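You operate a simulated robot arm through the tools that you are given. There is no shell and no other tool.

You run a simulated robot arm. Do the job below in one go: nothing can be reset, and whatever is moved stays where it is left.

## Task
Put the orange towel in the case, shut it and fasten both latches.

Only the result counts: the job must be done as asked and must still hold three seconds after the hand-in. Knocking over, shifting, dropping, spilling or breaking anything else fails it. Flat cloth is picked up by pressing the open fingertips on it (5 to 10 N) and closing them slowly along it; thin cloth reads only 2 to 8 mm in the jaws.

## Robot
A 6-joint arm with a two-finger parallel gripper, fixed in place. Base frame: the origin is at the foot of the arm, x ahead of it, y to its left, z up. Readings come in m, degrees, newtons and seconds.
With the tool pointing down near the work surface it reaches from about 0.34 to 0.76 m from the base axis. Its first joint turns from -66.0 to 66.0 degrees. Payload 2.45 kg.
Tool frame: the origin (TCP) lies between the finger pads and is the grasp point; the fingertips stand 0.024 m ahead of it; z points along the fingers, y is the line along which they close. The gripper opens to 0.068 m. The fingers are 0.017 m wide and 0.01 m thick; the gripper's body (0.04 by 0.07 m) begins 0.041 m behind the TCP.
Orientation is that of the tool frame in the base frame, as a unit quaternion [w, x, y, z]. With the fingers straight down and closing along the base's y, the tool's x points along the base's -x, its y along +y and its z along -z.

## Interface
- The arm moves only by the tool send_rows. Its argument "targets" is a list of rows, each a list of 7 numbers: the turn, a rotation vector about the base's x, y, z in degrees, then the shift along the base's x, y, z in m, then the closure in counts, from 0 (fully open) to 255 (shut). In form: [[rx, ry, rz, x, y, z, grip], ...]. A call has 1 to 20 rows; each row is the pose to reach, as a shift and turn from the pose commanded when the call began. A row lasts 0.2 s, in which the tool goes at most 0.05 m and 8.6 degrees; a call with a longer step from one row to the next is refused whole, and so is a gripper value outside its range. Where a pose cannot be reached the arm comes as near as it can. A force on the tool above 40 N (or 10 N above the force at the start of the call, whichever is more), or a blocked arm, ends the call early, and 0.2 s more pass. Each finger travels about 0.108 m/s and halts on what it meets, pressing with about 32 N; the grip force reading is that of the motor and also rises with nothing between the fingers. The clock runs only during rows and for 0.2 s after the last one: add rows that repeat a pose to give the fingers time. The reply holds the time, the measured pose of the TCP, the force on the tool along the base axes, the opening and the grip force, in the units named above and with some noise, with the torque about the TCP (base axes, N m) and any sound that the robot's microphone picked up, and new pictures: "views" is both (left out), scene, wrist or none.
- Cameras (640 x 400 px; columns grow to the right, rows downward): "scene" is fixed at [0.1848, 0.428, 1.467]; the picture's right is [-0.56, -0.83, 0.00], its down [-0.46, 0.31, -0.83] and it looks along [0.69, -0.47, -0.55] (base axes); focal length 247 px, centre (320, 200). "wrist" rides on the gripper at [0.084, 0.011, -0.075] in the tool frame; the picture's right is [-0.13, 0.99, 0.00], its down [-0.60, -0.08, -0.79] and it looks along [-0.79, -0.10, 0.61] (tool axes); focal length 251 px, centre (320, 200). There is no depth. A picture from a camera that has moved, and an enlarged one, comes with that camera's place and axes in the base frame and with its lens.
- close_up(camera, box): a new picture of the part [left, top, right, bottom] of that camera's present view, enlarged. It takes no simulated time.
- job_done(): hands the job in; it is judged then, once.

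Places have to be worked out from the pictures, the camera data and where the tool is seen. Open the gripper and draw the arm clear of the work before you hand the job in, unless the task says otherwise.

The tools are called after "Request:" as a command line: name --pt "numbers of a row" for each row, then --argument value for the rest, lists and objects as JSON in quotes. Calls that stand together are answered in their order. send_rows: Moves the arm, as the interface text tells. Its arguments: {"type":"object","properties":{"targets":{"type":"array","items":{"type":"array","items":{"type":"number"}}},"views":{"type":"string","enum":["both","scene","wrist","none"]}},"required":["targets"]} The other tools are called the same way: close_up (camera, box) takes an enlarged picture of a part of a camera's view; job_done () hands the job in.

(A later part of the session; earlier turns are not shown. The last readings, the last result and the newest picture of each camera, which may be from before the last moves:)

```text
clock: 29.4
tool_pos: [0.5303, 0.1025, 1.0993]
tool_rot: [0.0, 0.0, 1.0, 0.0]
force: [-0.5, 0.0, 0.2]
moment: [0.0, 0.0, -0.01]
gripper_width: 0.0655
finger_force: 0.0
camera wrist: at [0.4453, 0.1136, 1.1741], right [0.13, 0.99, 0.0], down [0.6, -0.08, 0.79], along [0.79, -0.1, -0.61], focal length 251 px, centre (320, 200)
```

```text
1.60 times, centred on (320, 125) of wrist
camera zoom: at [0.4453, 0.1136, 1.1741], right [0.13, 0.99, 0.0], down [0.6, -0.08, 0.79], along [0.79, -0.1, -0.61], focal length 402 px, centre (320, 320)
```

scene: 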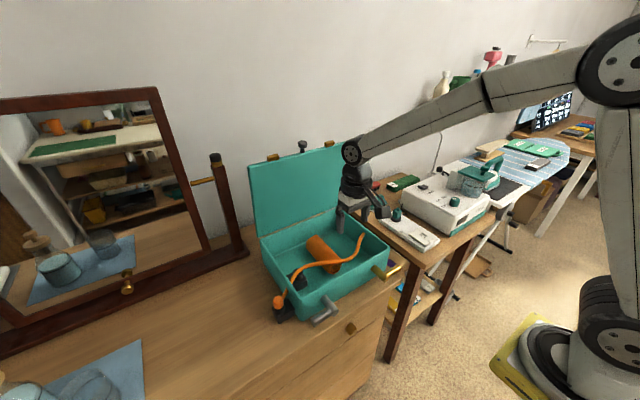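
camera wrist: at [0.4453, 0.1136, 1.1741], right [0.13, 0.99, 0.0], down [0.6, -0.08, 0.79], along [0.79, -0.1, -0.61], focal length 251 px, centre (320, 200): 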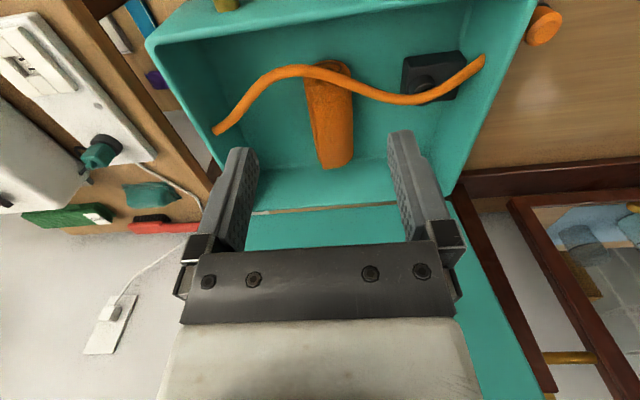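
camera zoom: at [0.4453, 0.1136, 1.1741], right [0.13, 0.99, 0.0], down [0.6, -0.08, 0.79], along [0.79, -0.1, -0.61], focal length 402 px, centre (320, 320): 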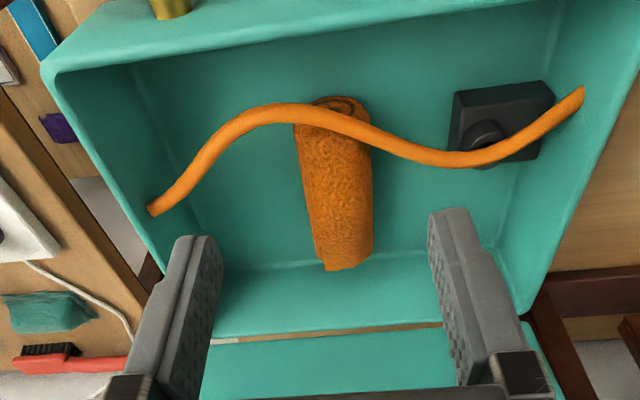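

The towel is in the case. Next is the lid, which stands roughly vertical at x≈0.735 with its top edge at z≈1.22. I'll rise with closed fingers to y≈0.20, clear of the black knob, and look at the lid and hinge before going over its top.

Request:
send_rows --pt "0 0 0 0 0.01 0.04 255" --pt "0 0 0 0 0.03 0.08 255" --pt "0 0 0 0 0.05 0.12 255" --pt "0 0 0 0 0.07 0.16 255" --pt "0 0 0 0 0.09 0.2 255" --pt "0 0 0 0 0.1 0.23 255" --pt "0 0 0 0.03 0.1 0.23 255" --pt "0 0 0 0.06 0.1 0.23 255" --pt "0 0 0 0.06 0.1 0.23 255" --views "both"

Request:
close_up --camera "wrist" --box '[80, 40, 560, 340]'

Request:
close_up --camera "scene" --box '[220, 100, 400, 260]'

```text
clock: 31.4
tool_pos: [0.5895, 0.2011, 1.3285]
tool_rot: [-0.001, 0.001, 1.0, 0.001]
force: [0.5, 0.1, 0.2]
moment: [0.01, -0.01, -0.01]
gripper_width: 0.0
finger_force: 23.4
camera wrist: at [0.5041, 0.2139, 1.4027], right [0.13, 0.99, 0.0], down [0.6, -0.08, 0.79], along [0.79, -0.1, -0.61], focal length 251 px, centre (320, 200)
```

scene: 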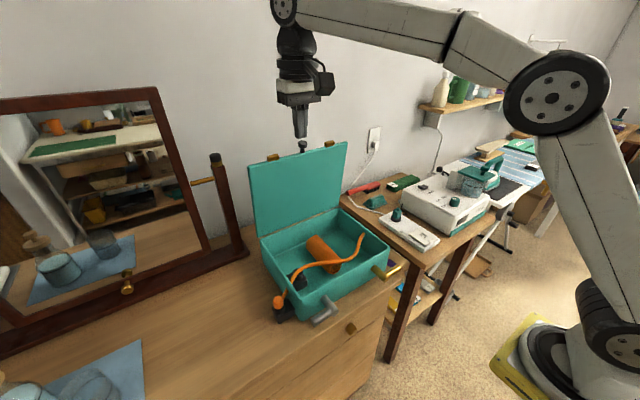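
wrist: 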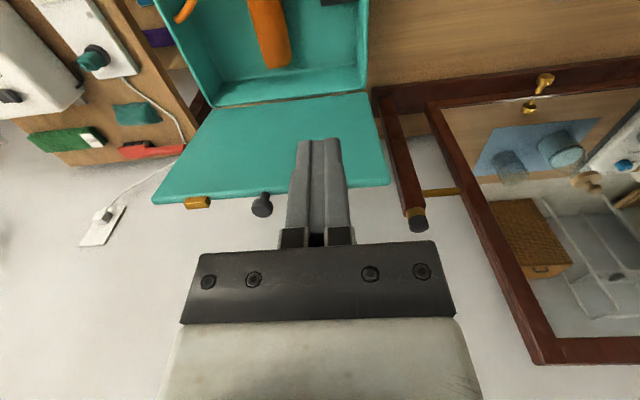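

```text
1.33 times, centred on (320, 190) of wrist
camera zoom: at [0.5041, 0.2139, 1.4027], right [0.13, 0.99, 0.0], down [0.6, -0.08, 0.79], along [0.79, -0.1, -0.61], focal length 335 px, centre (320, 213)
```

zoom: 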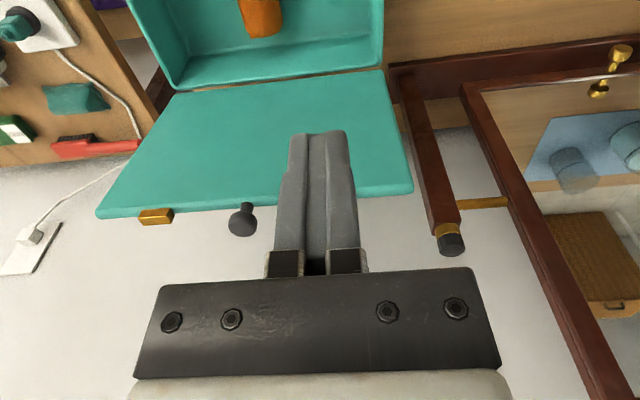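

```text
2.50 times, centred on (310, 180) of scene
camera zoom: at [0.1848, 0.428, 1.467], right [-0.56, -0.83, 0.0], down [-0.46, 0.31, -0.83], along [0.69, -0.47, -0.55], focal length 617 px, centre (345, 250)
```

zoom: 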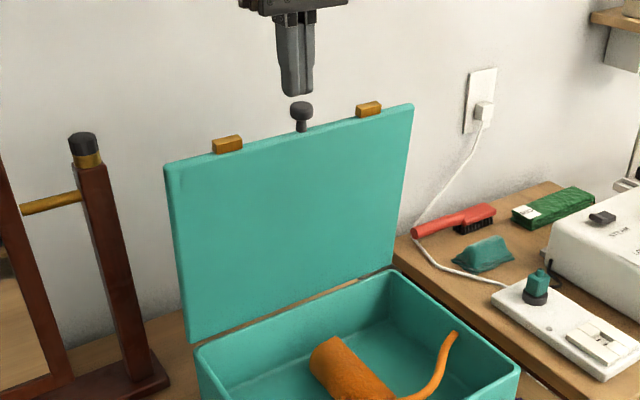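

Lid top-left corner triangulates to (0.735, 0.266, 1.206) and the hinge line to about (0.755, z 0.963); the mirror post at (0.84, 0.32) is clear. I'll go over the top edge to x≈0.78 while high and check the reach.

Request:
send_rows --pt "0 0 0 0.04 0 0 255" --pt "0 0 0 0.08 0 0 255" --pt "0 0 0 0.12 0 0 255" --pt "0 0 0 0.16 0 0 255" --pt "0 0 0 0.19 0 0 255" --pt "0 0 0 0.19 0 0 255" --views "both"

```text
clock: 32.8
tool_pos: [0.6572, 0.1888, 1.3055]
tool_rot: [0.0, 0.0, 1.0, 0.0]
force: [-0.5, -0.6, -0.6]
moment: [-0.01, 0.01, -0.01]
gripper_width: 0.0001
finger_force: 23.6
out of reach, approached as far as the arm can: row 2, 3, 4, 5, 6
camera wrist: at [0.5722, 0.2008, 1.3801], right [0.13, 0.99, 0.0], down [0.6, -0.08, 0.79], along [0.79, -0.1, -0.61], focal length 251 px, centre (320, 200)
```

scene: 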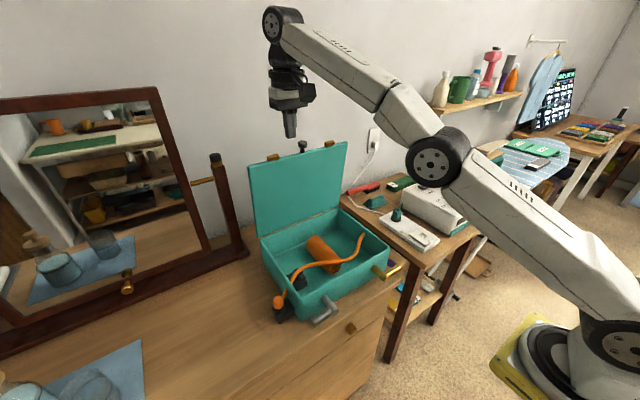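
wrist: 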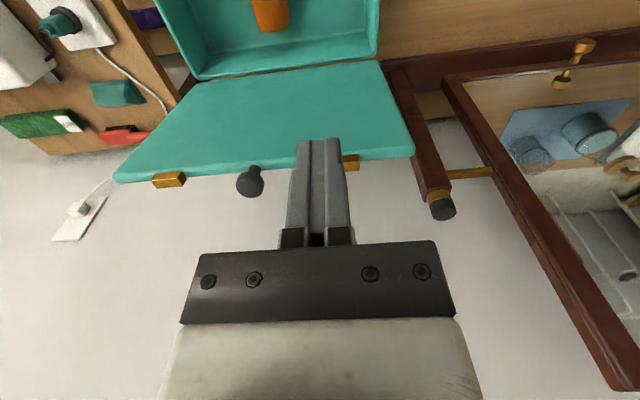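

With the tool vertical, x≈0.66 is the limit at this height, so I'll need to pitch it forward to reach over the lid. I'll back off first to see where the commanded pose now stands.

Request:
send_rows --pt "0 0 0 -0.04 0 0 255" --pt "0 0 0 -0.08 -0.02 0 255" --pt "0 0 0 -0.12 -0.04 0 255" --pt "0 0 0 -0.15 -0.07 0 255" --pt "0 0 0 -0.15 -0.11 0 255" --pt "0 0 0 -0.15 -0.15 0 255" --pt "0 0 0 -0.15 -0.15 0 255" --views "none"

```text
clock: 34.4
tool_pos: [0.5066, 0.0401, 1.3062]
tool_rot: [0.001, 0.0, 1.0, 0.0]
force: [-0.1, -0.1, -0.2]
moment: [-0.01, -0.01, 0.02]
gripper_width: 0.0
finger_force: 23.9
```

The commanded pose tracks what was actually reached. Now I'll pitch the tool 40° forward while shifting to y≈−0.018, the free stretch of lid edge right of the right tab.

Request:
send_rows --pt "0 -8 0 0.02 -0.012 0 255" --pt "0 -16 0 0.04 -0.024 0 255" --pt "0 -24 0 0.06 -0.036 0 255" --pt "0 -32 0 0.08 -0.048 0 255" --pt "0 -40 0 0.1 -0.057 0 255" --pt "0 -40 0 0.13 -0.057 0 255" --pt "0 -40 0 0.16 -0.057 0 255" --pt "0 -40 0 0.16 -0.057 0 255" --views "both"

```text
clock: 36.2
tool_pos: [0.6642, -0.0193, 1.3068]
tool_rot: [0.342, 0.0, 0.94, 0.0]
force: [0.2, -0.2, 0.4]
moment: [0.0, 0.02, -0.02]
gripper_width: 0.0
finger_force: 24.0
camera wrist: at [0.5508, -0.0068, 1.3099], right [0.1, 0.99, 0.08], down [-0.05, -0.08, 1.0], along [0.99, -0.1, 0.04], focal length 251 px, centre (320, 200)
```

scene: 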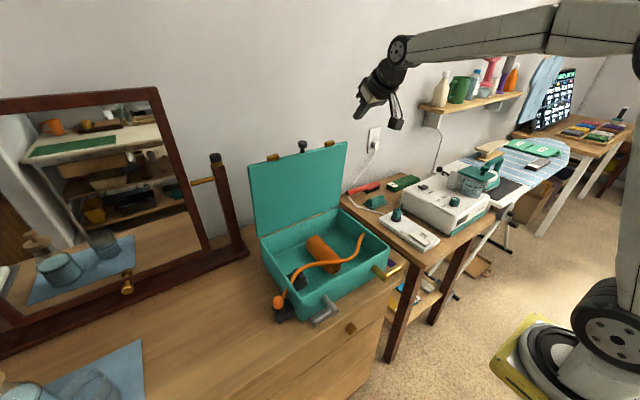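
wrist: 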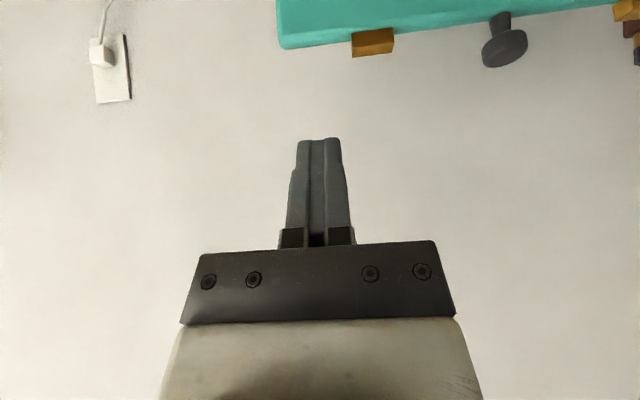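

The lid edge's right end is at y≈−0.045 and the tab starts at ≈0.006, so the gap between them fits the fingers. I'll move over and dip the tilted fingertips about 1 cm behind the top edge.

Request:
send_rows --pt "0 0 0 0.03 -0.003 -0.005 255" --pt "0 0 0 0.065 -0.006 -0.015 255" --pt "0 0 0 0.095 -0.0095 -0.03 255" --pt "0 0 0 0.114 -0.0095 -0.056 255" --pt "0 0 0 0.112 -0.0095 -0.075 255" --pt "0 0 0 0.112 -0.0095 -0.075 255" --views "both"

Request:
close_up --camera "wrist" --box '[200, 0, 520, 200]'

Request:
close_up --camera "scene" --box '[220, 80, 440, 260]'

```text
clock: 37.6
tool_pos: [0.776, -0.0251, 1.2323]
tool_rot: [0.342, 0.0, 0.94, 0.001]
force: [-0.3, 1.0, -0.4]
moment: [0.01, 0.04, 0.03]
gripper_width: 0.0001
finger_force: 23.4
camera wrist: at [0.6627, -0.0141, 1.2354], right [0.1, 0.99, 0.08], down [-0.05, -0.08, 1.0], along [0.99, -0.1, 0.04], focal length 251 px, centre (320, 200)
```

scene: 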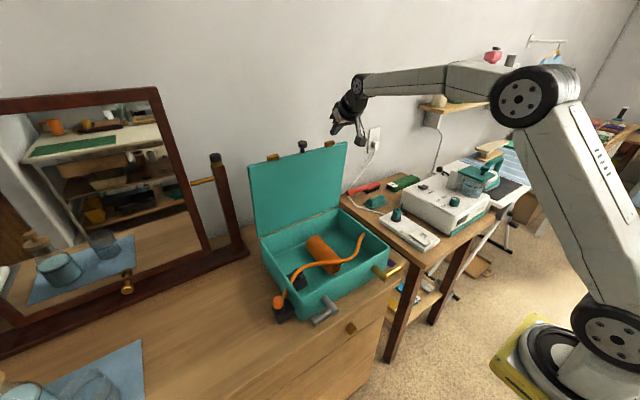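
wrist: 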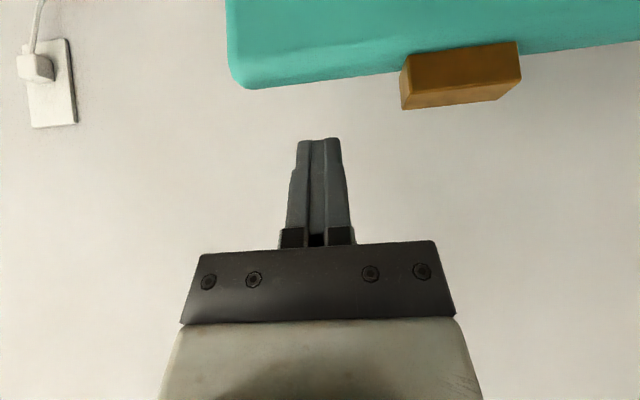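

```text
2.00 times, centred on (360, 100) of wrist
camera zoom: at [0.6627, -0.0141, 1.2354], right [0.1, 0.99, 0.08], down [-0.05, -0.08, 1.0], along [0.99, -0.1, 0.04], focal length 503 px, centre (240, 400)
```

zoom: 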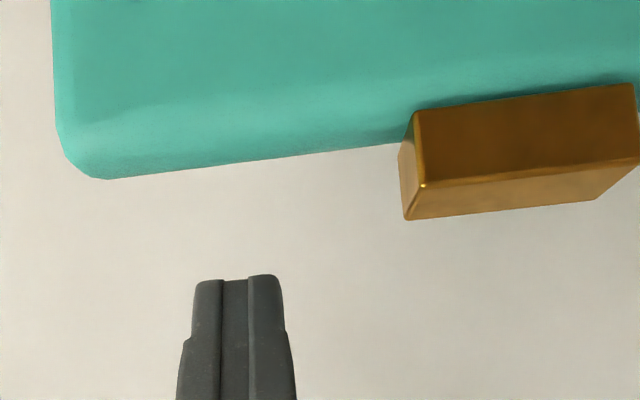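

```text
2.22 times, centred on (330, 170) of scene
camera zoom: at [0.1848, 0.428, 1.467], right [-0.56, -0.83, 0.0], down [-0.46, 0.31, -0.83], along [0.69, -0.47, -0.55], focal length 548 px, centre (298, 267)
```

zoom: 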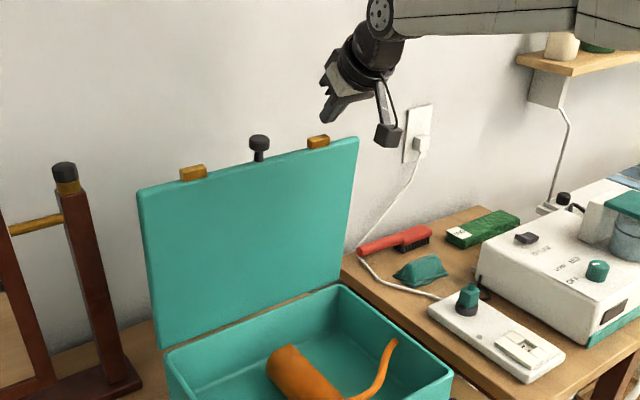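

The fingers are beyond the edge in the gap beside the tab. I'll dip 2 cm more so the tips hook behind the edge, then pull gently toward −x.

Request:
send_rows --pt "0 0 0 0 -0.003 -0.012 255" --pt "0 0 0 0 -0.003 -0.022 255" --pt "0 0 0 -0.01 -0.003 -0.022 255" --pt "0 0 0 -0.02 -0.003 -0.022 255" --pt "0 0 0 -0.03 -0.003 -0.022 255" --pt "0 0 0 -0.04 -0.003 -0.022 255" --pt "0 0 0 -0.05 -0.003 -0.023 255" --pt "0 0 0 -0.06 -0.003 -0.025 255" --pt "0 0 0 -0.06 -0.003 -0.025 255" --views "both"

Request:
close_up --camera "scene" --box '[220, 80, 440, 260]'

```text
clock: 39.6
tool_pos: [0.7156, -0.0286, 1.2084]
tool_rot: [0.342, 0.0, 0.94, -0.001]
force: [0.3, 0.1, 1.0]
moment: [-0.01, 0.0, 0.01]
gripper_width: 0.0
finger_force: 24.2
camera wrist: at [0.6028, -0.0166, 1.2107], right [0.1, 0.99, 0.08], down [-0.05, -0.08, 1.0], along [0.99, -0.1, 0.04], focal length 251 px, centre (320, 200)
```

scene: 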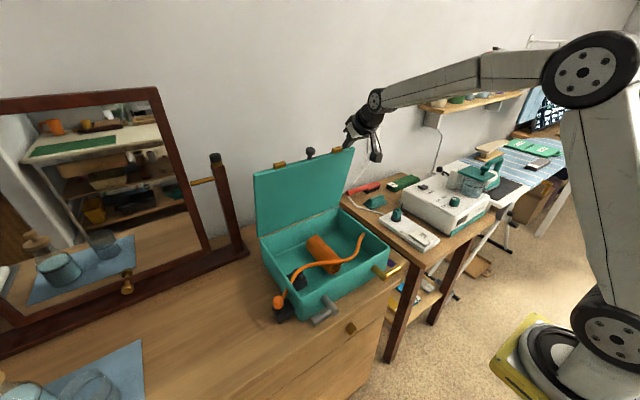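
wrist: 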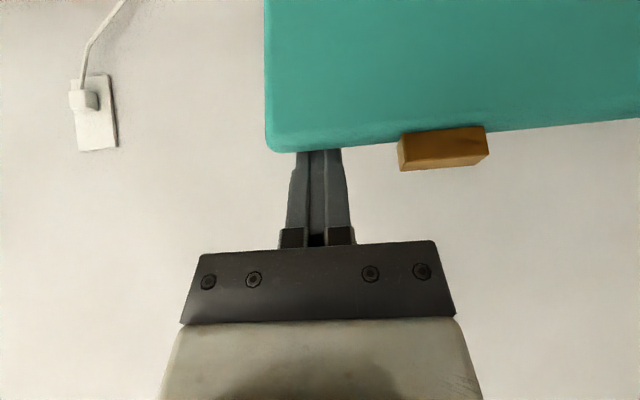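

```text
2.22 times, centred on (330, 170) of scene
camera zoom: at [0.1847, 0.428, 1.467], right [-0.56, -0.83, 0.0], down [-0.46, 0.31, -0.83], along [0.69, -0.47, -0.55], focal length 548 px, centre (298, 267)
```

zoom: 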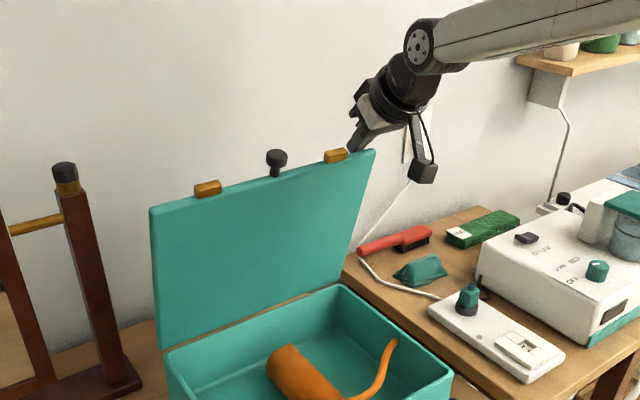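

The lid is following the hooked fingers with very little force. I'll continue along its arc to about 50° in small steps.

Request:
send_rows --pt "0 0 0 -0.013 0 -0.004 255" --pt "0 0 0 -0.026 0 -0.009 255" --pt "0 0 0 -0.04 0 -0.014 255" --pt "0 0 0 -0.053 0 -0.019 255" --pt "0 0 0 -0.0655 0 -0.025 255" --pt "0 0 0 -0.078 0 -0.032 255" --pt "0 0 0 -0.09 0 -0.039 255" --pt "0 0 0 -0.1015 0 -0.047 255" --pt "0 0 0 -0.114 0 -0.06 255" --pt "0 0 0 -0.126 0 -0.0745 255" --pt "0 0 0 -0.126 0 -0.0745 255" --views "both"

Request:
close_up --camera "scene" --box '[220, 100, 440, 340]'

```text
clock: 42.0
tool_pos: [0.5926, -0.0278, 1.1334]
tool_rot: [0.342, 0.0, 0.94, 0.001]
force: [0.8, 0.2, 0.3]
moment: [0.04, 0.0, 0.0]
gripper_width: 0.0001
finger_force: 23.1
camera wrist: at [0.4785, -0.0159, 1.1365], right [0.1, 0.99, 0.08], down [-0.05, -0.08, 1.0], along [0.99, -0.1, 0.04], focal length 251 px, centre (320, 200)
```

scene: 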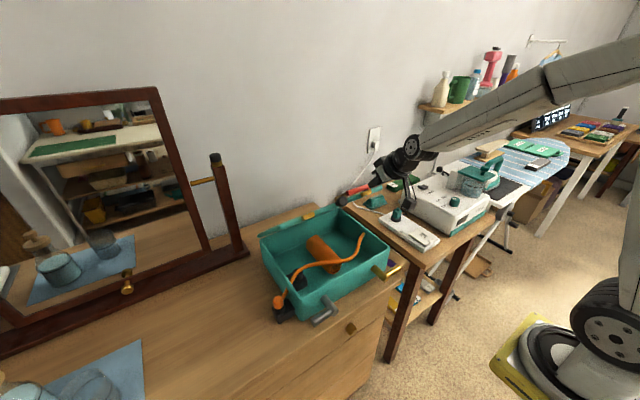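
wrist: 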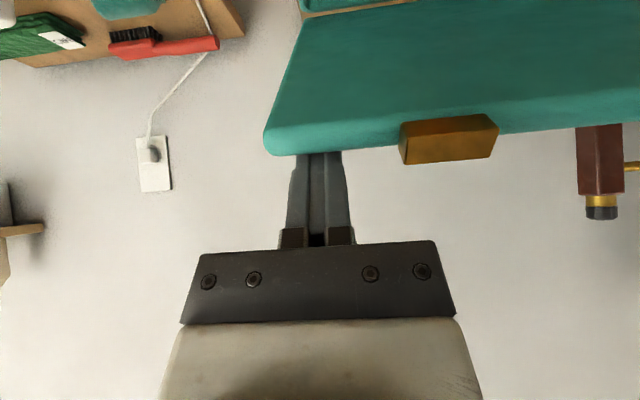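

```text
1.67 times, centred on (330, 220) of scene
camera zoom: at [0.1847, 0.428, 1.467], right [-0.56, -0.83, 0.0], down [-0.46, 0.31, -0.83], along [0.69, -0.47, -0.55], focal length 411 px, centre (303, 167)
```

zoom: 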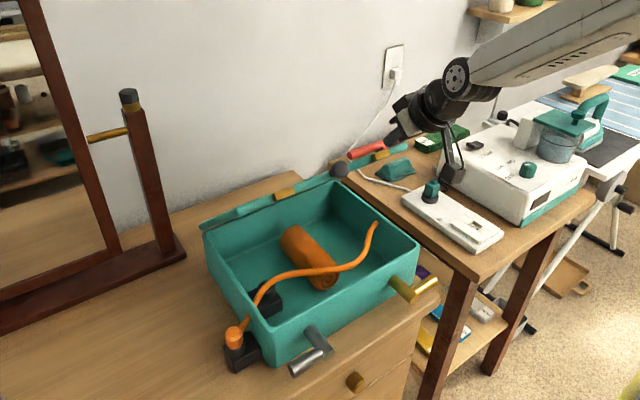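

The lid is at about 50° and hinge friction holds it. I'll keep pushing along the arc to roughly 80°, then check for anything in the way.

Request:
send_rows --pt "0 0 0 -0.012 0 -0.015 255" --pt "0 0 0 -0.023 0 -0.031 255" --pt "0 0 0 -0.034 0 -0.046 255" --pt "0 0 0 -0.0434 0 -0.06 255" --pt "0 0 0 -0.05 0 -0.077 255" --pt "0 0 0 -0.0563 0 -0.095 255" --pt "0 0 0 -0.0563 0 -0.095 255" --views "both"

Request:
close_up --camera "scene" --box '[220, 180, 420, 340]'

```text
clock: 43.6
tool_pos: [0.5331, -0.0295, 1.0383]
tool_rot: [0.342, -0.004, 0.94, -0.001]
force: [0.6, 0.0, -0.1]
moment: [0.03, 0.01, 0.0]
gripper_width: 0.0
finger_force: 23.6
out of reach, approached as far as the arm can: row 3, 4, 5
camera wrist: at [0.4199, -0.0177, 1.0409], right [0.09, 0.99, 0.08], down [-0.05, -0.07, 1.0], along [0.99, -0.1, 0.04], focal length 251 px, centre (320, 200)
```

scene: 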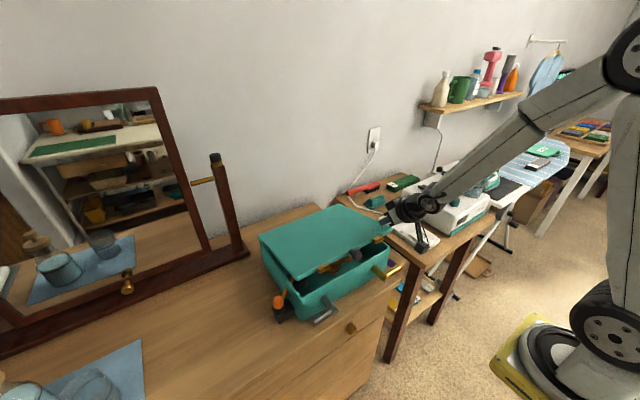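
wrist: 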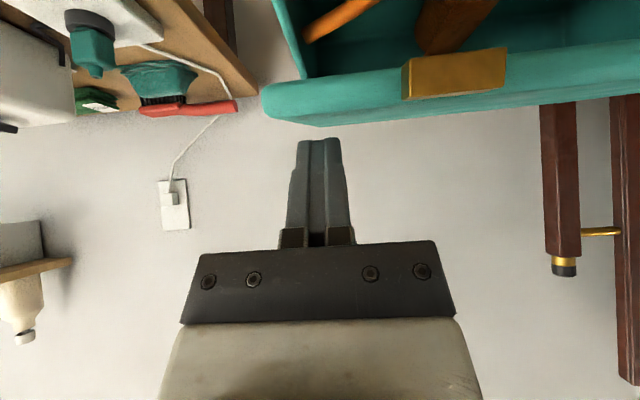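

```text
2.50 times, centred on (320, 260) of scene
camera zoom: at [0.1847, 0.428, 1.467], right [-0.56, -0.83, 0.0], down [-0.46, 0.31, -0.83], along [0.69, -0.47, -0.55], focal length 617 px, centre (320, 50)
```

zoom: 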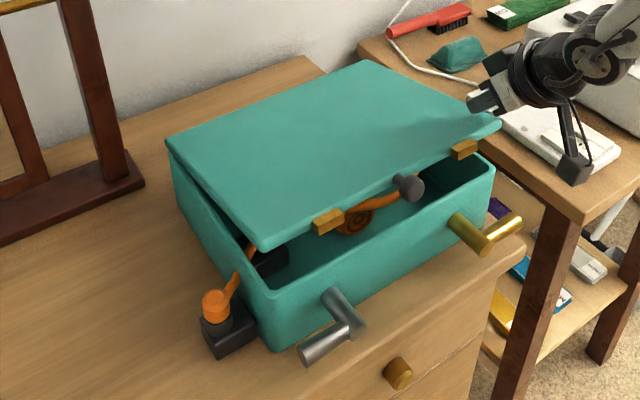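

The lid now sits at a shallow angle and appears to have come to rest slightly below my fingertips. I'll zoom on its left edge where the cord crosses.

Request:
close_up --camera "scene" --box '[260, 240, 330, 320]'

Request:
close_up --camera "wrist" --box '[240, 0, 640, 160]'

```text
5.00 times, centred on (295, 280) of scene
camera zoom: at [0.1847, 0.428, 1.467], right [-0.56, -0.83, 0.0], down [-0.46, 0.31, -0.83], along [0.69, -0.47, -0.55], focal length 1234 px, centre (445, -200)
```

zoom: 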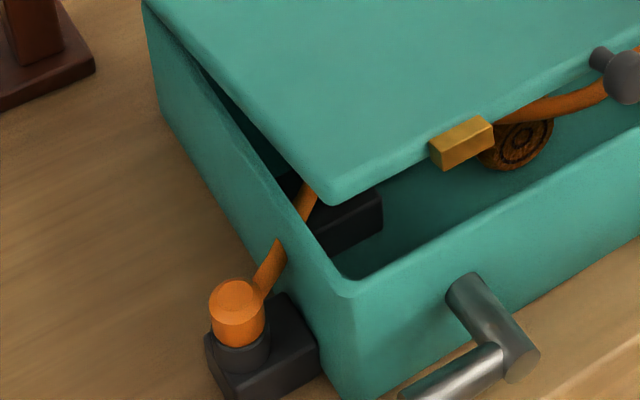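

```text
1.60 times, centred on (440, 80) of wrist
camera zoom: at [0.4199, -0.0177, 1.0409], right [0.09, 0.99, 0.08], down [-0.05, -0.07, 1.0], along [0.99, -0.1, 0.04], focal length 402 px, centre (128, 392)
```

zoom: 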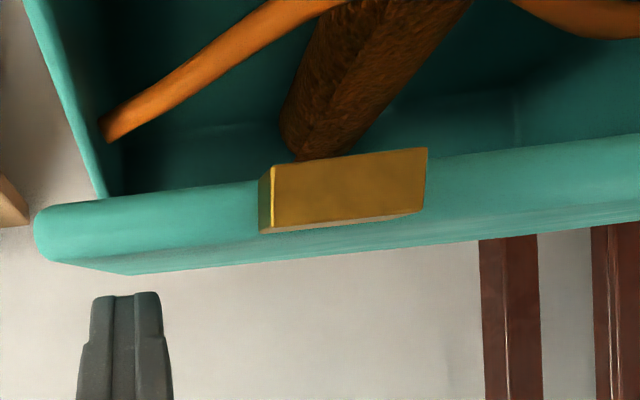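

The lid edge is at z≈1.006, about 10° from shut, and the cord still looks below the rim. I'll push down gently in small steps and watch the force.

Request:
send_rows --pt "0 0 0 -0.002 0 -0.007 255" --pt "0 0 0 -0.004 0 -0.014 255" --pt "0 0 0 -0.005 0 -0.021 255" --pt "0 0 0 -0.006 0 -0.027 255" --pt "0 0 0 -0.006 0 -0.032 255" --pt "0 0 0 -0.006 0 -0.032 255" --views "both"

Request:
close_up --camera "scene" --box '[240, 190, 420, 330]'

```text
clock: 45.0
tool_pos: [0.5274, -0.0314, 1.0078]
tool_rot: [0.342, -0.002, 0.94, 0.005]
force: [0.3, 0.6, -0.1]
moment: [0.01, 0.0, 0.0]
gripper_width: 0.0
finger_force: 23.7
out of reach, approached as far as the arm can: row 5, 6
camera wrist: at [0.4147, -0.0197, 1.011], right [0.09, 0.99, 0.09], down [-0.04, -0.09, 1.0], along [0.99, -0.1, 0.04], focal length 251 px, centre (320, 200)
```

scene: 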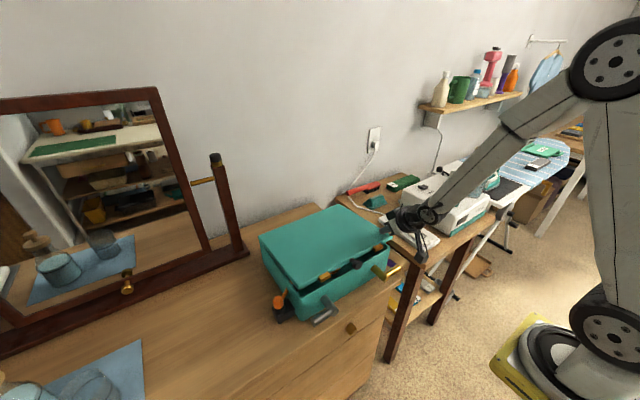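
wrist: 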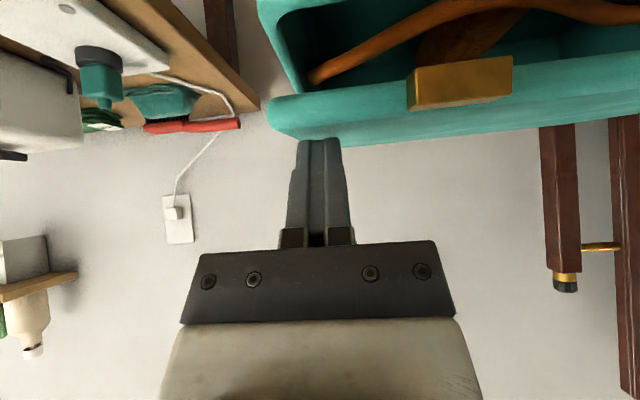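

```text
2.86 times, centred on (330, 260) of scene
camera zoom: at [0.1848, 0.428, 1.467], right [-0.56, -0.83, 0.0], down [-0.46, 0.31, -0.83], along [0.69, -0.47, -0.55], focal length 705 px, centre (291, 29)
```

zoom: 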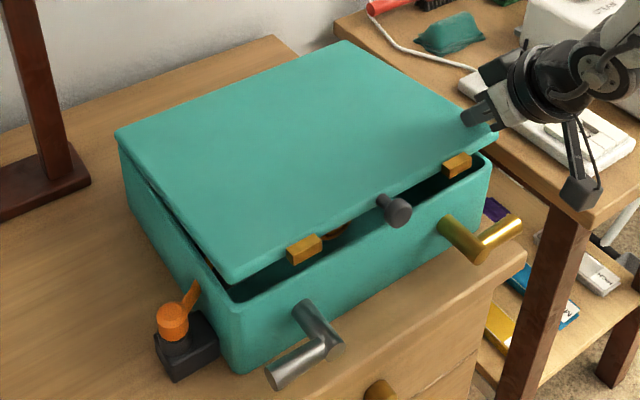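

The arm's limit in this pitched pose stops me just above closed. I'll lift, bring the tool back to vertical over the middle of the lid, and push straight down from there.

Request:
send_rows --pt "0 0 0 0 0 0.03 255" --pt "0 0 0 0 0.02 0.07 255" --pt "0 8 0 0.003 0.05 0.09 255" --pt "0 16 0 0.006 0.08 0.1 255" --pt "0 24 0 0.01 0.11 0.1 255" --pt "0 32 0 0.015 0.14 0.1 255" --pt "0 40 0 0.018 0.14 0.1 255" --pt "0 40 0 0.018 0.14 0.1 255" --views "both"

Request:
close_up --camera "scene" --box '[240, 190, 420, 330]'

```text
clock: 46.8
tool_pos: [0.5277, 0.1057, 1.0614]
tool_rot: [0.055, -0.001, 0.995, -0.088]
force: [-0.4, -0.2, 0.4]
moment: [0.0, 0.02, -0.01]
gripper_width: 0.0001
finger_force: 24.1
out of reach, approached as far as the arm can: row 3, 4, 5, 6, 7, 8
camera wrist: at [0.4355, 0.1303, 1.1247], right [0.14, 0.98, -0.16], down [0.51, 0.07, 0.86], along [0.85, -0.2, -0.49], focal length 251 px, centre (320, 200)
```

scene: 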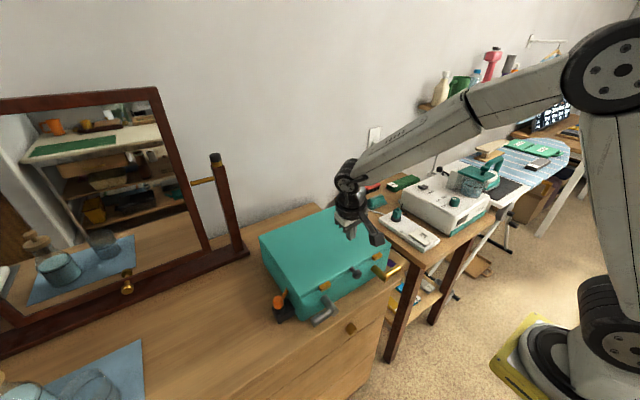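
wrist: 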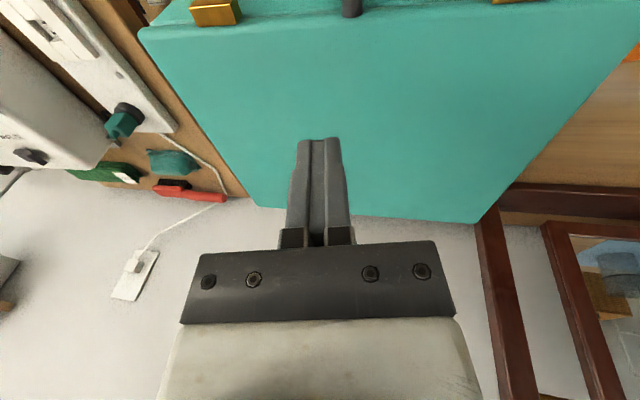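

```text
2.86 times, centred on (330, 260) of scene
camera zoom: at [0.1848, 0.428, 1.467], right [-0.56, -0.83, 0.0], down [-0.46, 0.31, -0.83], along [0.69, -0.47, -0.55], focal length 705 px, centre (291, 29)
```

zoom: 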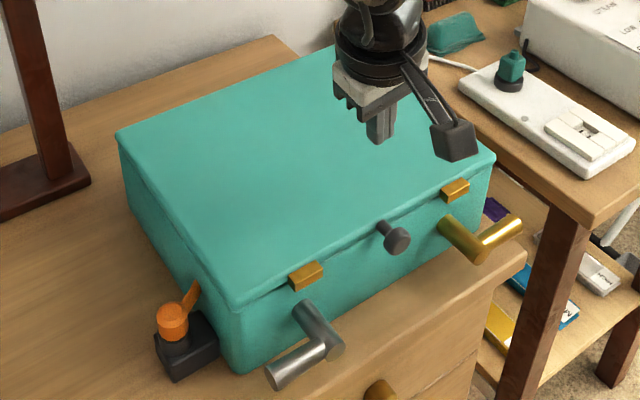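

The lid now looks fully down. I'll straighten the tool, rise slightly, and check that the lid is flush all round.

Request:
send_rows --pt "3 2 0 0 0 0.015 255" --pt "7 4 0 0 0 0.03 255" --pt "10.1 6.3 0 0 0 0.05 255" --pt "10.1 6.3 0 0 0 0.05 255" --views "both"

Request:
close_up --camera "scene" --box '[250, 240, 350, 330]'

Request:
close_up --camera "scene" --box '[320, 220, 420, 310]'

```text
clock: 47.8
tool_pos: [0.5063, 0.1007, 1.0708]
tool_rot: [0.056, -0.001, 0.995, -0.088]
force: [0.0, -0.1, -0.7]
moment: [-0.01, -0.01, 0.01]
gripper_width: 0.0
finger_force: 23.8
out of reach, approached as far as the arm can: row 1, 2, 3, 4
camera wrist: at [0.4144, 0.1251, 1.1324], right [0.14, 0.98, -0.16], down [0.51, 0.07, 0.86], along [0.85, -0.2, -0.49], focal length 251 px, centre (320, 200)
```

scene: 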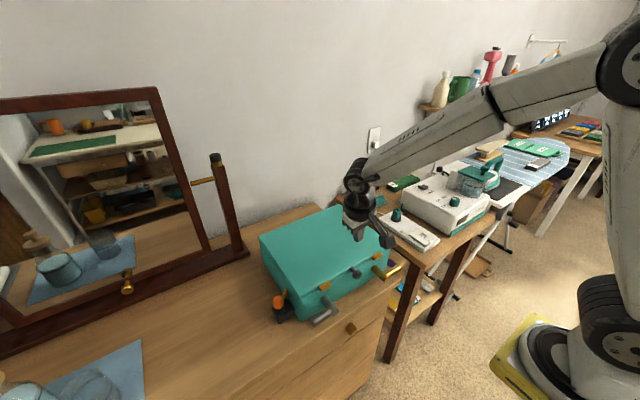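
wrist: 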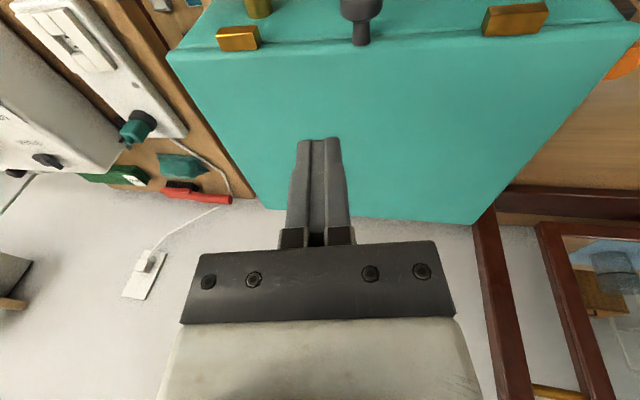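

```text
4.44 times, centred on (300, 285) of scene
camera zoom: at [0.1847, 0.428, 1.467], right [-0.56, -0.83, 0.0], down [-0.46, 0.31, -0.83], along [0.69, -0.47, -0.55], focal length 1096 px, centre (409, -178)
```

zoom: 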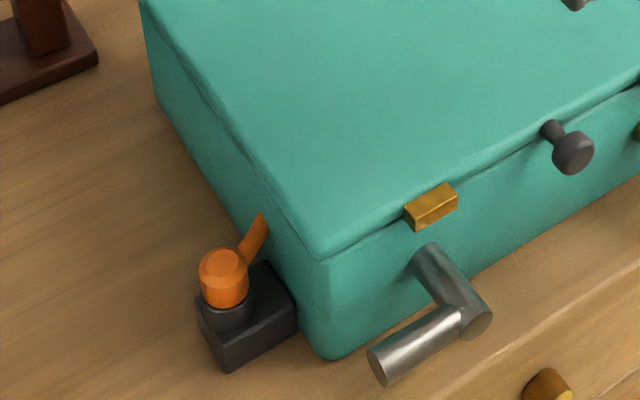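

```text
4.44 times, centred on (370, 265) of scene
camera zoom: at [0.1847, 0.428, 1.467], right [-0.56, -0.83, 0.0], down [-0.46, 0.31, -0.83], along [0.69, -0.47, -0.55], focal length 1096 px, centre (98, -89)
```

zoom: 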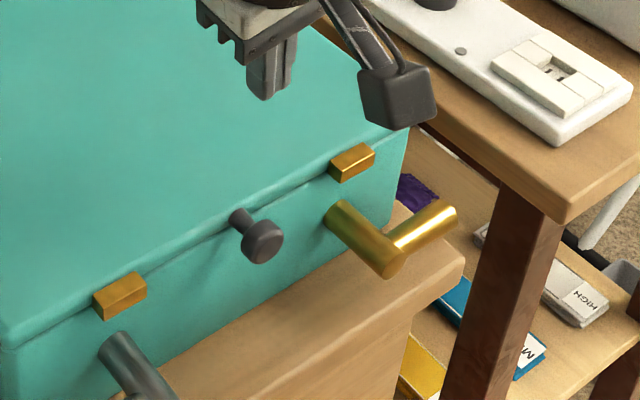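

The lid looks flush, so the cord doesn't obstruct it. The arm seems stuck near a joint limit, so I'll raise it and straighten the tool in free space.

Request:
send_rows --pt "0 0 0 0 -0.01 0.04 255" --pt "0 0 0 -0.01 -0.03 0.08 255" --pt "0 0 0 -0.02 -0.05 0.12 255" --pt "0 0 0 -0.03 -0.07 0.16 255" --pt "3 2 0 -0.04 -0.09 0.2 255" --pt "7 4 0 -0.05 -0.1 0.23 255" --pt "10.1 6.3 0 -0.055 -0.1 0.25 255" --pt "10.1 6.3 0 -0.055 -0.1 0.25 255" --views "both"

```text
clock: 49.6
tool_pos: [0.4535, -0.0085, 1.3179]
tool_rot: [0.02, -0.001, 0.99, -0.139]
force: [0.7, -0.4, -0.1]
moment: [0.03, -0.01, -0.01]
gripper_width: 0.0003
finger_force: 23.9
out of reach, approached as far as the arm can: row 1, 2, 3, 4, 5, 6, 7, 8
camera wrist: at [0.3659, 0.0225, 1.3828], right [0.13, 0.95, -0.27], down [0.57, 0.15, 0.81], along [0.81, -0.26, -0.53], focal length 251 px, centre (320, 200)
```

scene: 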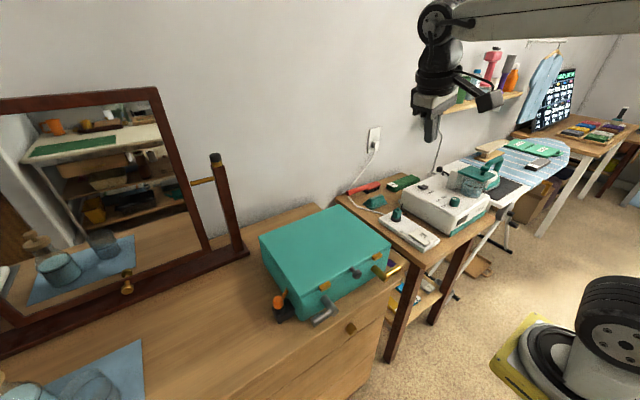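
wrist: 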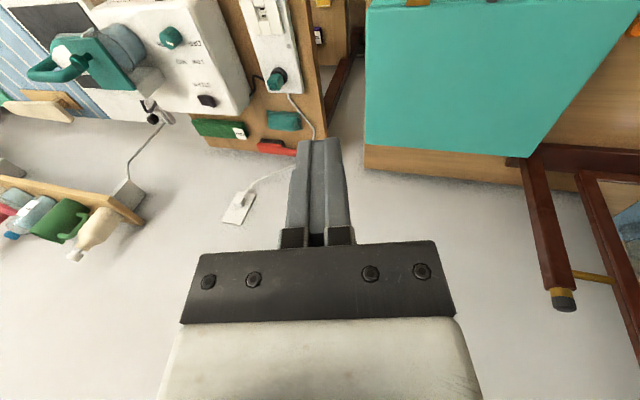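

The lid stays shut. The tool still has about 16° of sideways tilt, likely from passing near a wrist singularity, so I'll try to correct it here in open space.

Request:
send_rows --pt "4 0.6 0 0 0.01 0.01 255" --pt "8 1.2 0 0 0.01 0.01 255" --pt "12 1.8 0 0 0.01 0.01 255" --pt "15.9 2.3 0 0 0.01 0.01 255" --pt "15.9 2.3 0 0 0.01 0.01 255" --views "scene"

Request:
close_up --camera "scene" --box '[380, 0, 540, 160]'

```text
clock: 50.8
tool_pos: [0.4549, -0.0066, 1.3285]
tool_rot: [0.02, -0.002, 0.99, -0.138]
force: [0.6, -0.2, -1.2]
moment: [0.04, 0.0, 0.04]
gripper_width: 0.0002
finger_force: 24.1
out of reach, approached as far as the arm can: row 1, 2, 3, 4, 5
```

scene: 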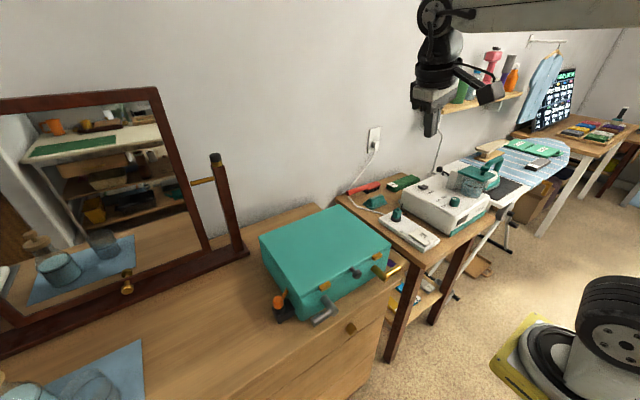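

```text
2.50 times, centred on (460, 80) of scene
camera zoom: at [0.1848, 0.428, 1.467], right [-0.56, -0.83, 0.0], down [-0.46, 0.31, -0.83], along [0.69, -0.47, -0.55], focal length 617 px, centre (-30, 500)
```

zoom: 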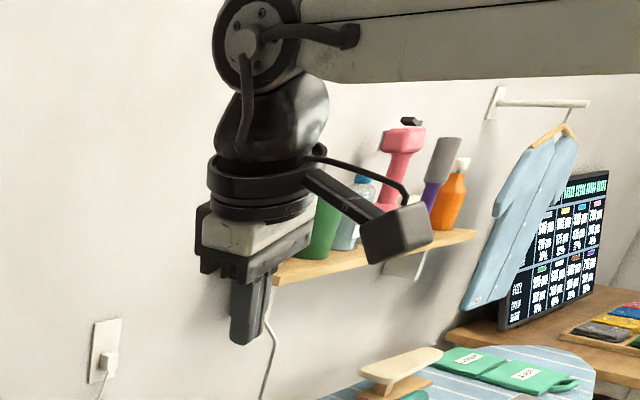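

The forearm roll has flipped and is at its limit, which is what holds the tilt. I'll unwind it in free space, first swinging the tool up through alignment with the forearm.

Request:
send_rows --pt "0.81 -8.05 2.29 0.0276 0.0033 0.002 255" --pt "1.62 -16.1 4.58 0.0544 0.0077 0.0078 255" --pt "2.43 -24.15 6.87 0.08 0.013 0.0174 255" --pt "3.24 -32.2 9.16 0.1038 0.0191 0.0305 255" --pt "4.05 -40.25 11.45 0.1252 0.0259 0.0469 255" --pt "4.86 -48.3 13.74 0.1438 0.0333 0.0661 255" --pt "5.67 -56.35 16.03 0.1592 0.041 0.0879 255" --pt "6.48 -64.4 18.32 0.1711 0.0489 0.1117 255" --pt "7.29 -72.45 20.61 0.1793 0.057 0.137 255" --pt "8.1 -80.5 22.9 0.1834 0.0648 0.1633 255" --pt "8.91 -88.55 25.19 0.1835 0.0724 0.19 255" --pt "9.72 -96.6 27.48 0.1796 0.0796 0.2166 255" --pt "10.53 -104.65 29.77 0.1717 0.0861 0.2424 255" --pt "10.53 -104.65 29.77 0.1717 0.0861 0.2424 255" --views "scene"

Request:
close_up --camera "scene" --box '[320, 0, 640, 160]'

```text
clock: 54.0
tool_pos: [0.6358, 0.0367, 1.5586]
tool_rot: [0.797, 0.058, 0.601, 0.024]
force: [-1.0, -0.1, 0.2]
moment: [-0.02, -0.02, -0.04]
gripper_width: 0.0002
finger_force: 24.0
out of reach, approached as far as the arm can: row 11, 12
stopped in row 14: the arm was blocked; the commanded pose is now the measured one
```

scene: 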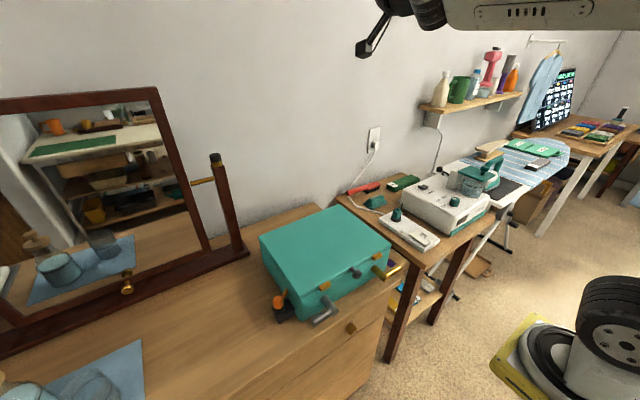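

```text
2.00 times, centred on (480, 80) of scene
camera zoom: at [0.1848, 0.428, 1.467], right [-0.56, -0.83, 0.0], down [-0.46, 0.31, -0.83], along [0.69, -0.47, -0.55], focal length 493 px, centre (0, 440)
```

zoom: 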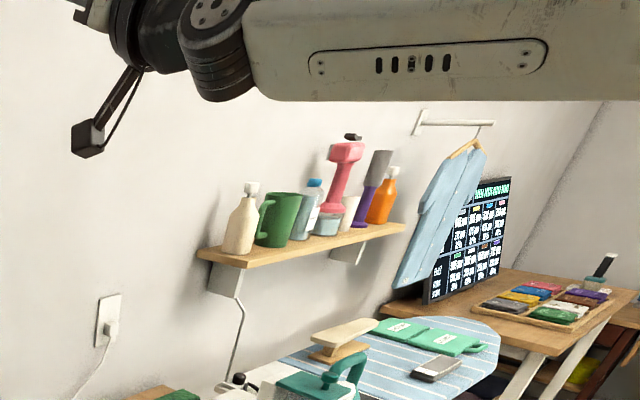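

The tool now points forward and up about 16°. I need to know which way the wrist joint is rolled, so I'll zoom on it.

Request:
close_up --camera "scene" --box '[350, 0, 480, 80]'

Request:
close_up --camera "wrist" --box '[0, 0, 640, 400]'

```text
4.92 times, centred on (415, 40) of scene
camera zoom: at [0.1848, 0.428, 1.467], right [-0.56, -0.83, 0.0], down [-0.46, 0.31, -0.83], along [0.69, -0.47, -0.55], focal length 1214 px, centre (-148, 988)
```

zoom: 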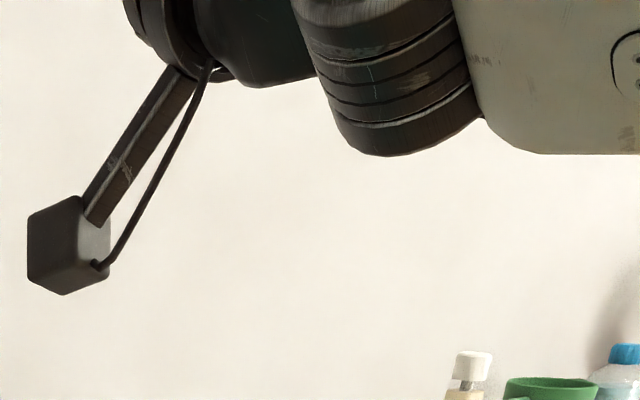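

```text
1.00 times, centred on (320, 200) of wrist (not enlarged: the box is as wide or as high as the picture)
camera zoom: at [0.5855, 0.0631, 1.4586], right [0.0, 0.97, 0.24], down [-0.93, -0.09, 0.35], along [0.36, -0.23, 0.9], focal length 251 px, centre (320, 200)
```

zoom: 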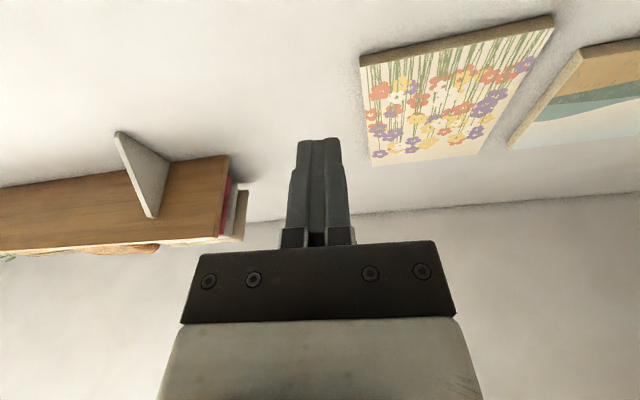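

The cable-free face of the wrist joint shows again, tilted about 32°, so the roll has mostly unwound. I'll bring the tool back down along the same plane through forearm alignment so it doesn't flip again.

Request:
send_rows --pt "-0.73 6.78 4.18 0.0051 0.0142 -0.022 255" --pt "-1.46 13.55 8.37 0.0066 0.0282 -0.0444 255" --pt "-2.18 20.33 12.55 0.0044 0.0419 -0.067 255" --pt "-2.91 27.1 16.74 -0.0015 0.055 -0.0893 255" --pt "-3.64 33.88 20.92 -0.0108 0.0673 -0.1108 255" --pt "-4.37 40.66 25.1 -0.0235 0.0785 -0.1312 255" --pt "-5.1 47.43 29.29 -0.0393 0.0884 -0.15 255" --pt "-5.1 47.43 29.29 -0.0393 0.0884 -0.15 255" --views "scene"

Request:
close_up --camera "scene" --box '[340, 0, 500, 120]'

```text
clock: 55.8
tool_pos: [0.5976, 0.152, 1.4067]
tool_rot: [0.549, -0.17, 0.818, 0.017]
force: [-0.3, 0.2, -0.4]
moment: [0.02, -0.02, -0.02]
gripper_width: 0.0
finger_force: 23.5
out of reach, approached as far as the arm can: row 3, 4, 5, 6, 7, 8
```

scene: 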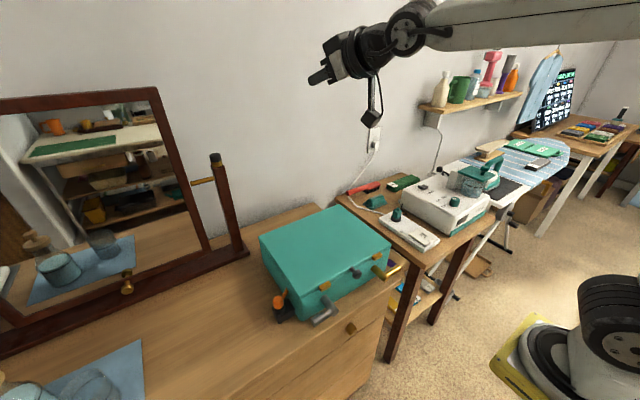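

```text
3.33 times, centred on (420, 60) of scene
camera zoom: at [0.1847, 0.428, 1.467], right [-0.56, -0.83, 0.0], down [-0.46, 0.31, -0.83], along [0.69, -0.47, -0.55], focal length 822 px, centre (-13, 667)
```

zoom: 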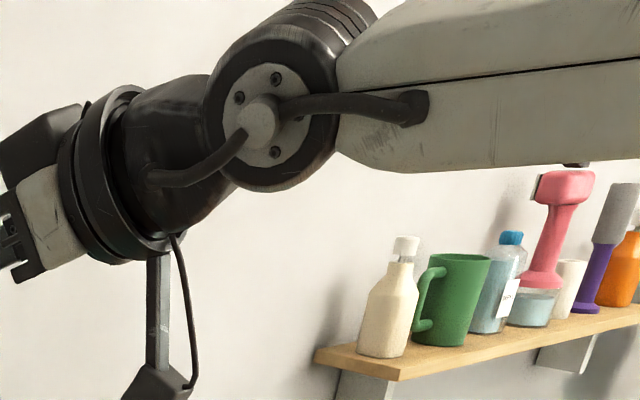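

The wrist flipped again because that path missed exact alignment. I'll sweep the tool in a wide arc, left then up, so the roll unwinds while centring on y=0. There a pure pitch passes exactly through alignment.

Request:
send_rows --pt "4 -3 4.7 -0.0037 0.0168 0.0138 255" --pt "8 -6 9.4 -0.0074 0.0337 0.0277 255" --pt "12 -8.9 14 -0.0111 0.0505 0.0415 255" --pt "16 -11.9 18.7 -0.0148 0.0674 0.0554 255" --pt "17.5 -17.1 16.6 -0.012 0.0597 0.0727 255" --pt "19.1 -22.4 14.5 -0.009 0.052 0.09 255" --pt "20.6 -27.6 12.4 -0.0062 0.0443 0.1072 255" --pt "22.2 -32.8 10.3 -0.0033 0.0366 0.1245 255" --pt "20.8 -34.6 5.6 0.0015 -0.001 0.1273 255" --pt "19.4 -36.4 0.9 0.0064 -0.0388 0.13 255" --pt "18.1 -38.3 -3.7 0.0112 -0.0765 0.1328 255" --pt "16.7 -40.1 -8.4 0.016 -0.1143 0.1355 255" --pt "15.3 -41.9 -13.1 0.0209 -0.152 0.1383 255" --pt "15.3 -41.9 -13.1 0.0209 -0.152 0.1383 255" --views "scene"

Request:
close_up --camera "scene" --box '[340, 0, 540, 120]'

```text
clock: 58.8
tool_pos: [0.6197, -0.0111, 1.5436]
tool_rot: [0.815, -0.066, 0.574, -0.044]
force: [0.4, 0.5, 0.3]
moment: [-0.01, 0.02, -0.02]
gripper_width: 0.0002
finger_force: 23.1
out of reach, approached as far as the arm can: row 1, 2, 3, 4, 9, 10, 11, 12, 13, 14
```

scene: 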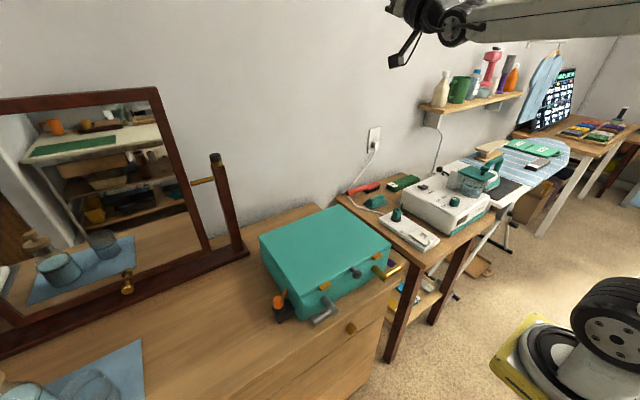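

```text
3.20 times, centred on (440, 60) of scene
camera zoom: at [0.1848, 0.428, 1.467], right [-0.56, -0.83, 0.0], down [-0.46, 0.31, -0.83], along [0.69, -0.47, -0.55], focal length 789 px, centre (-64, 648)
```

zoom: 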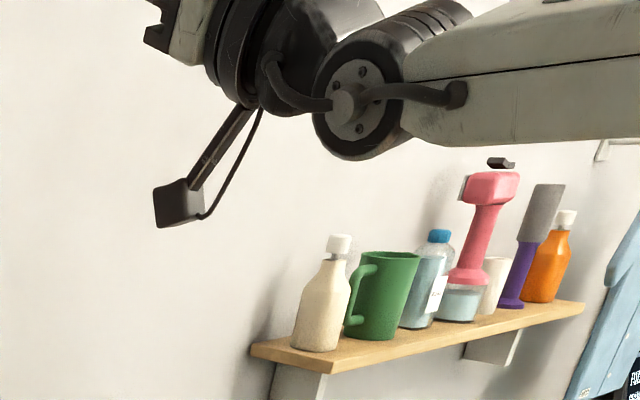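

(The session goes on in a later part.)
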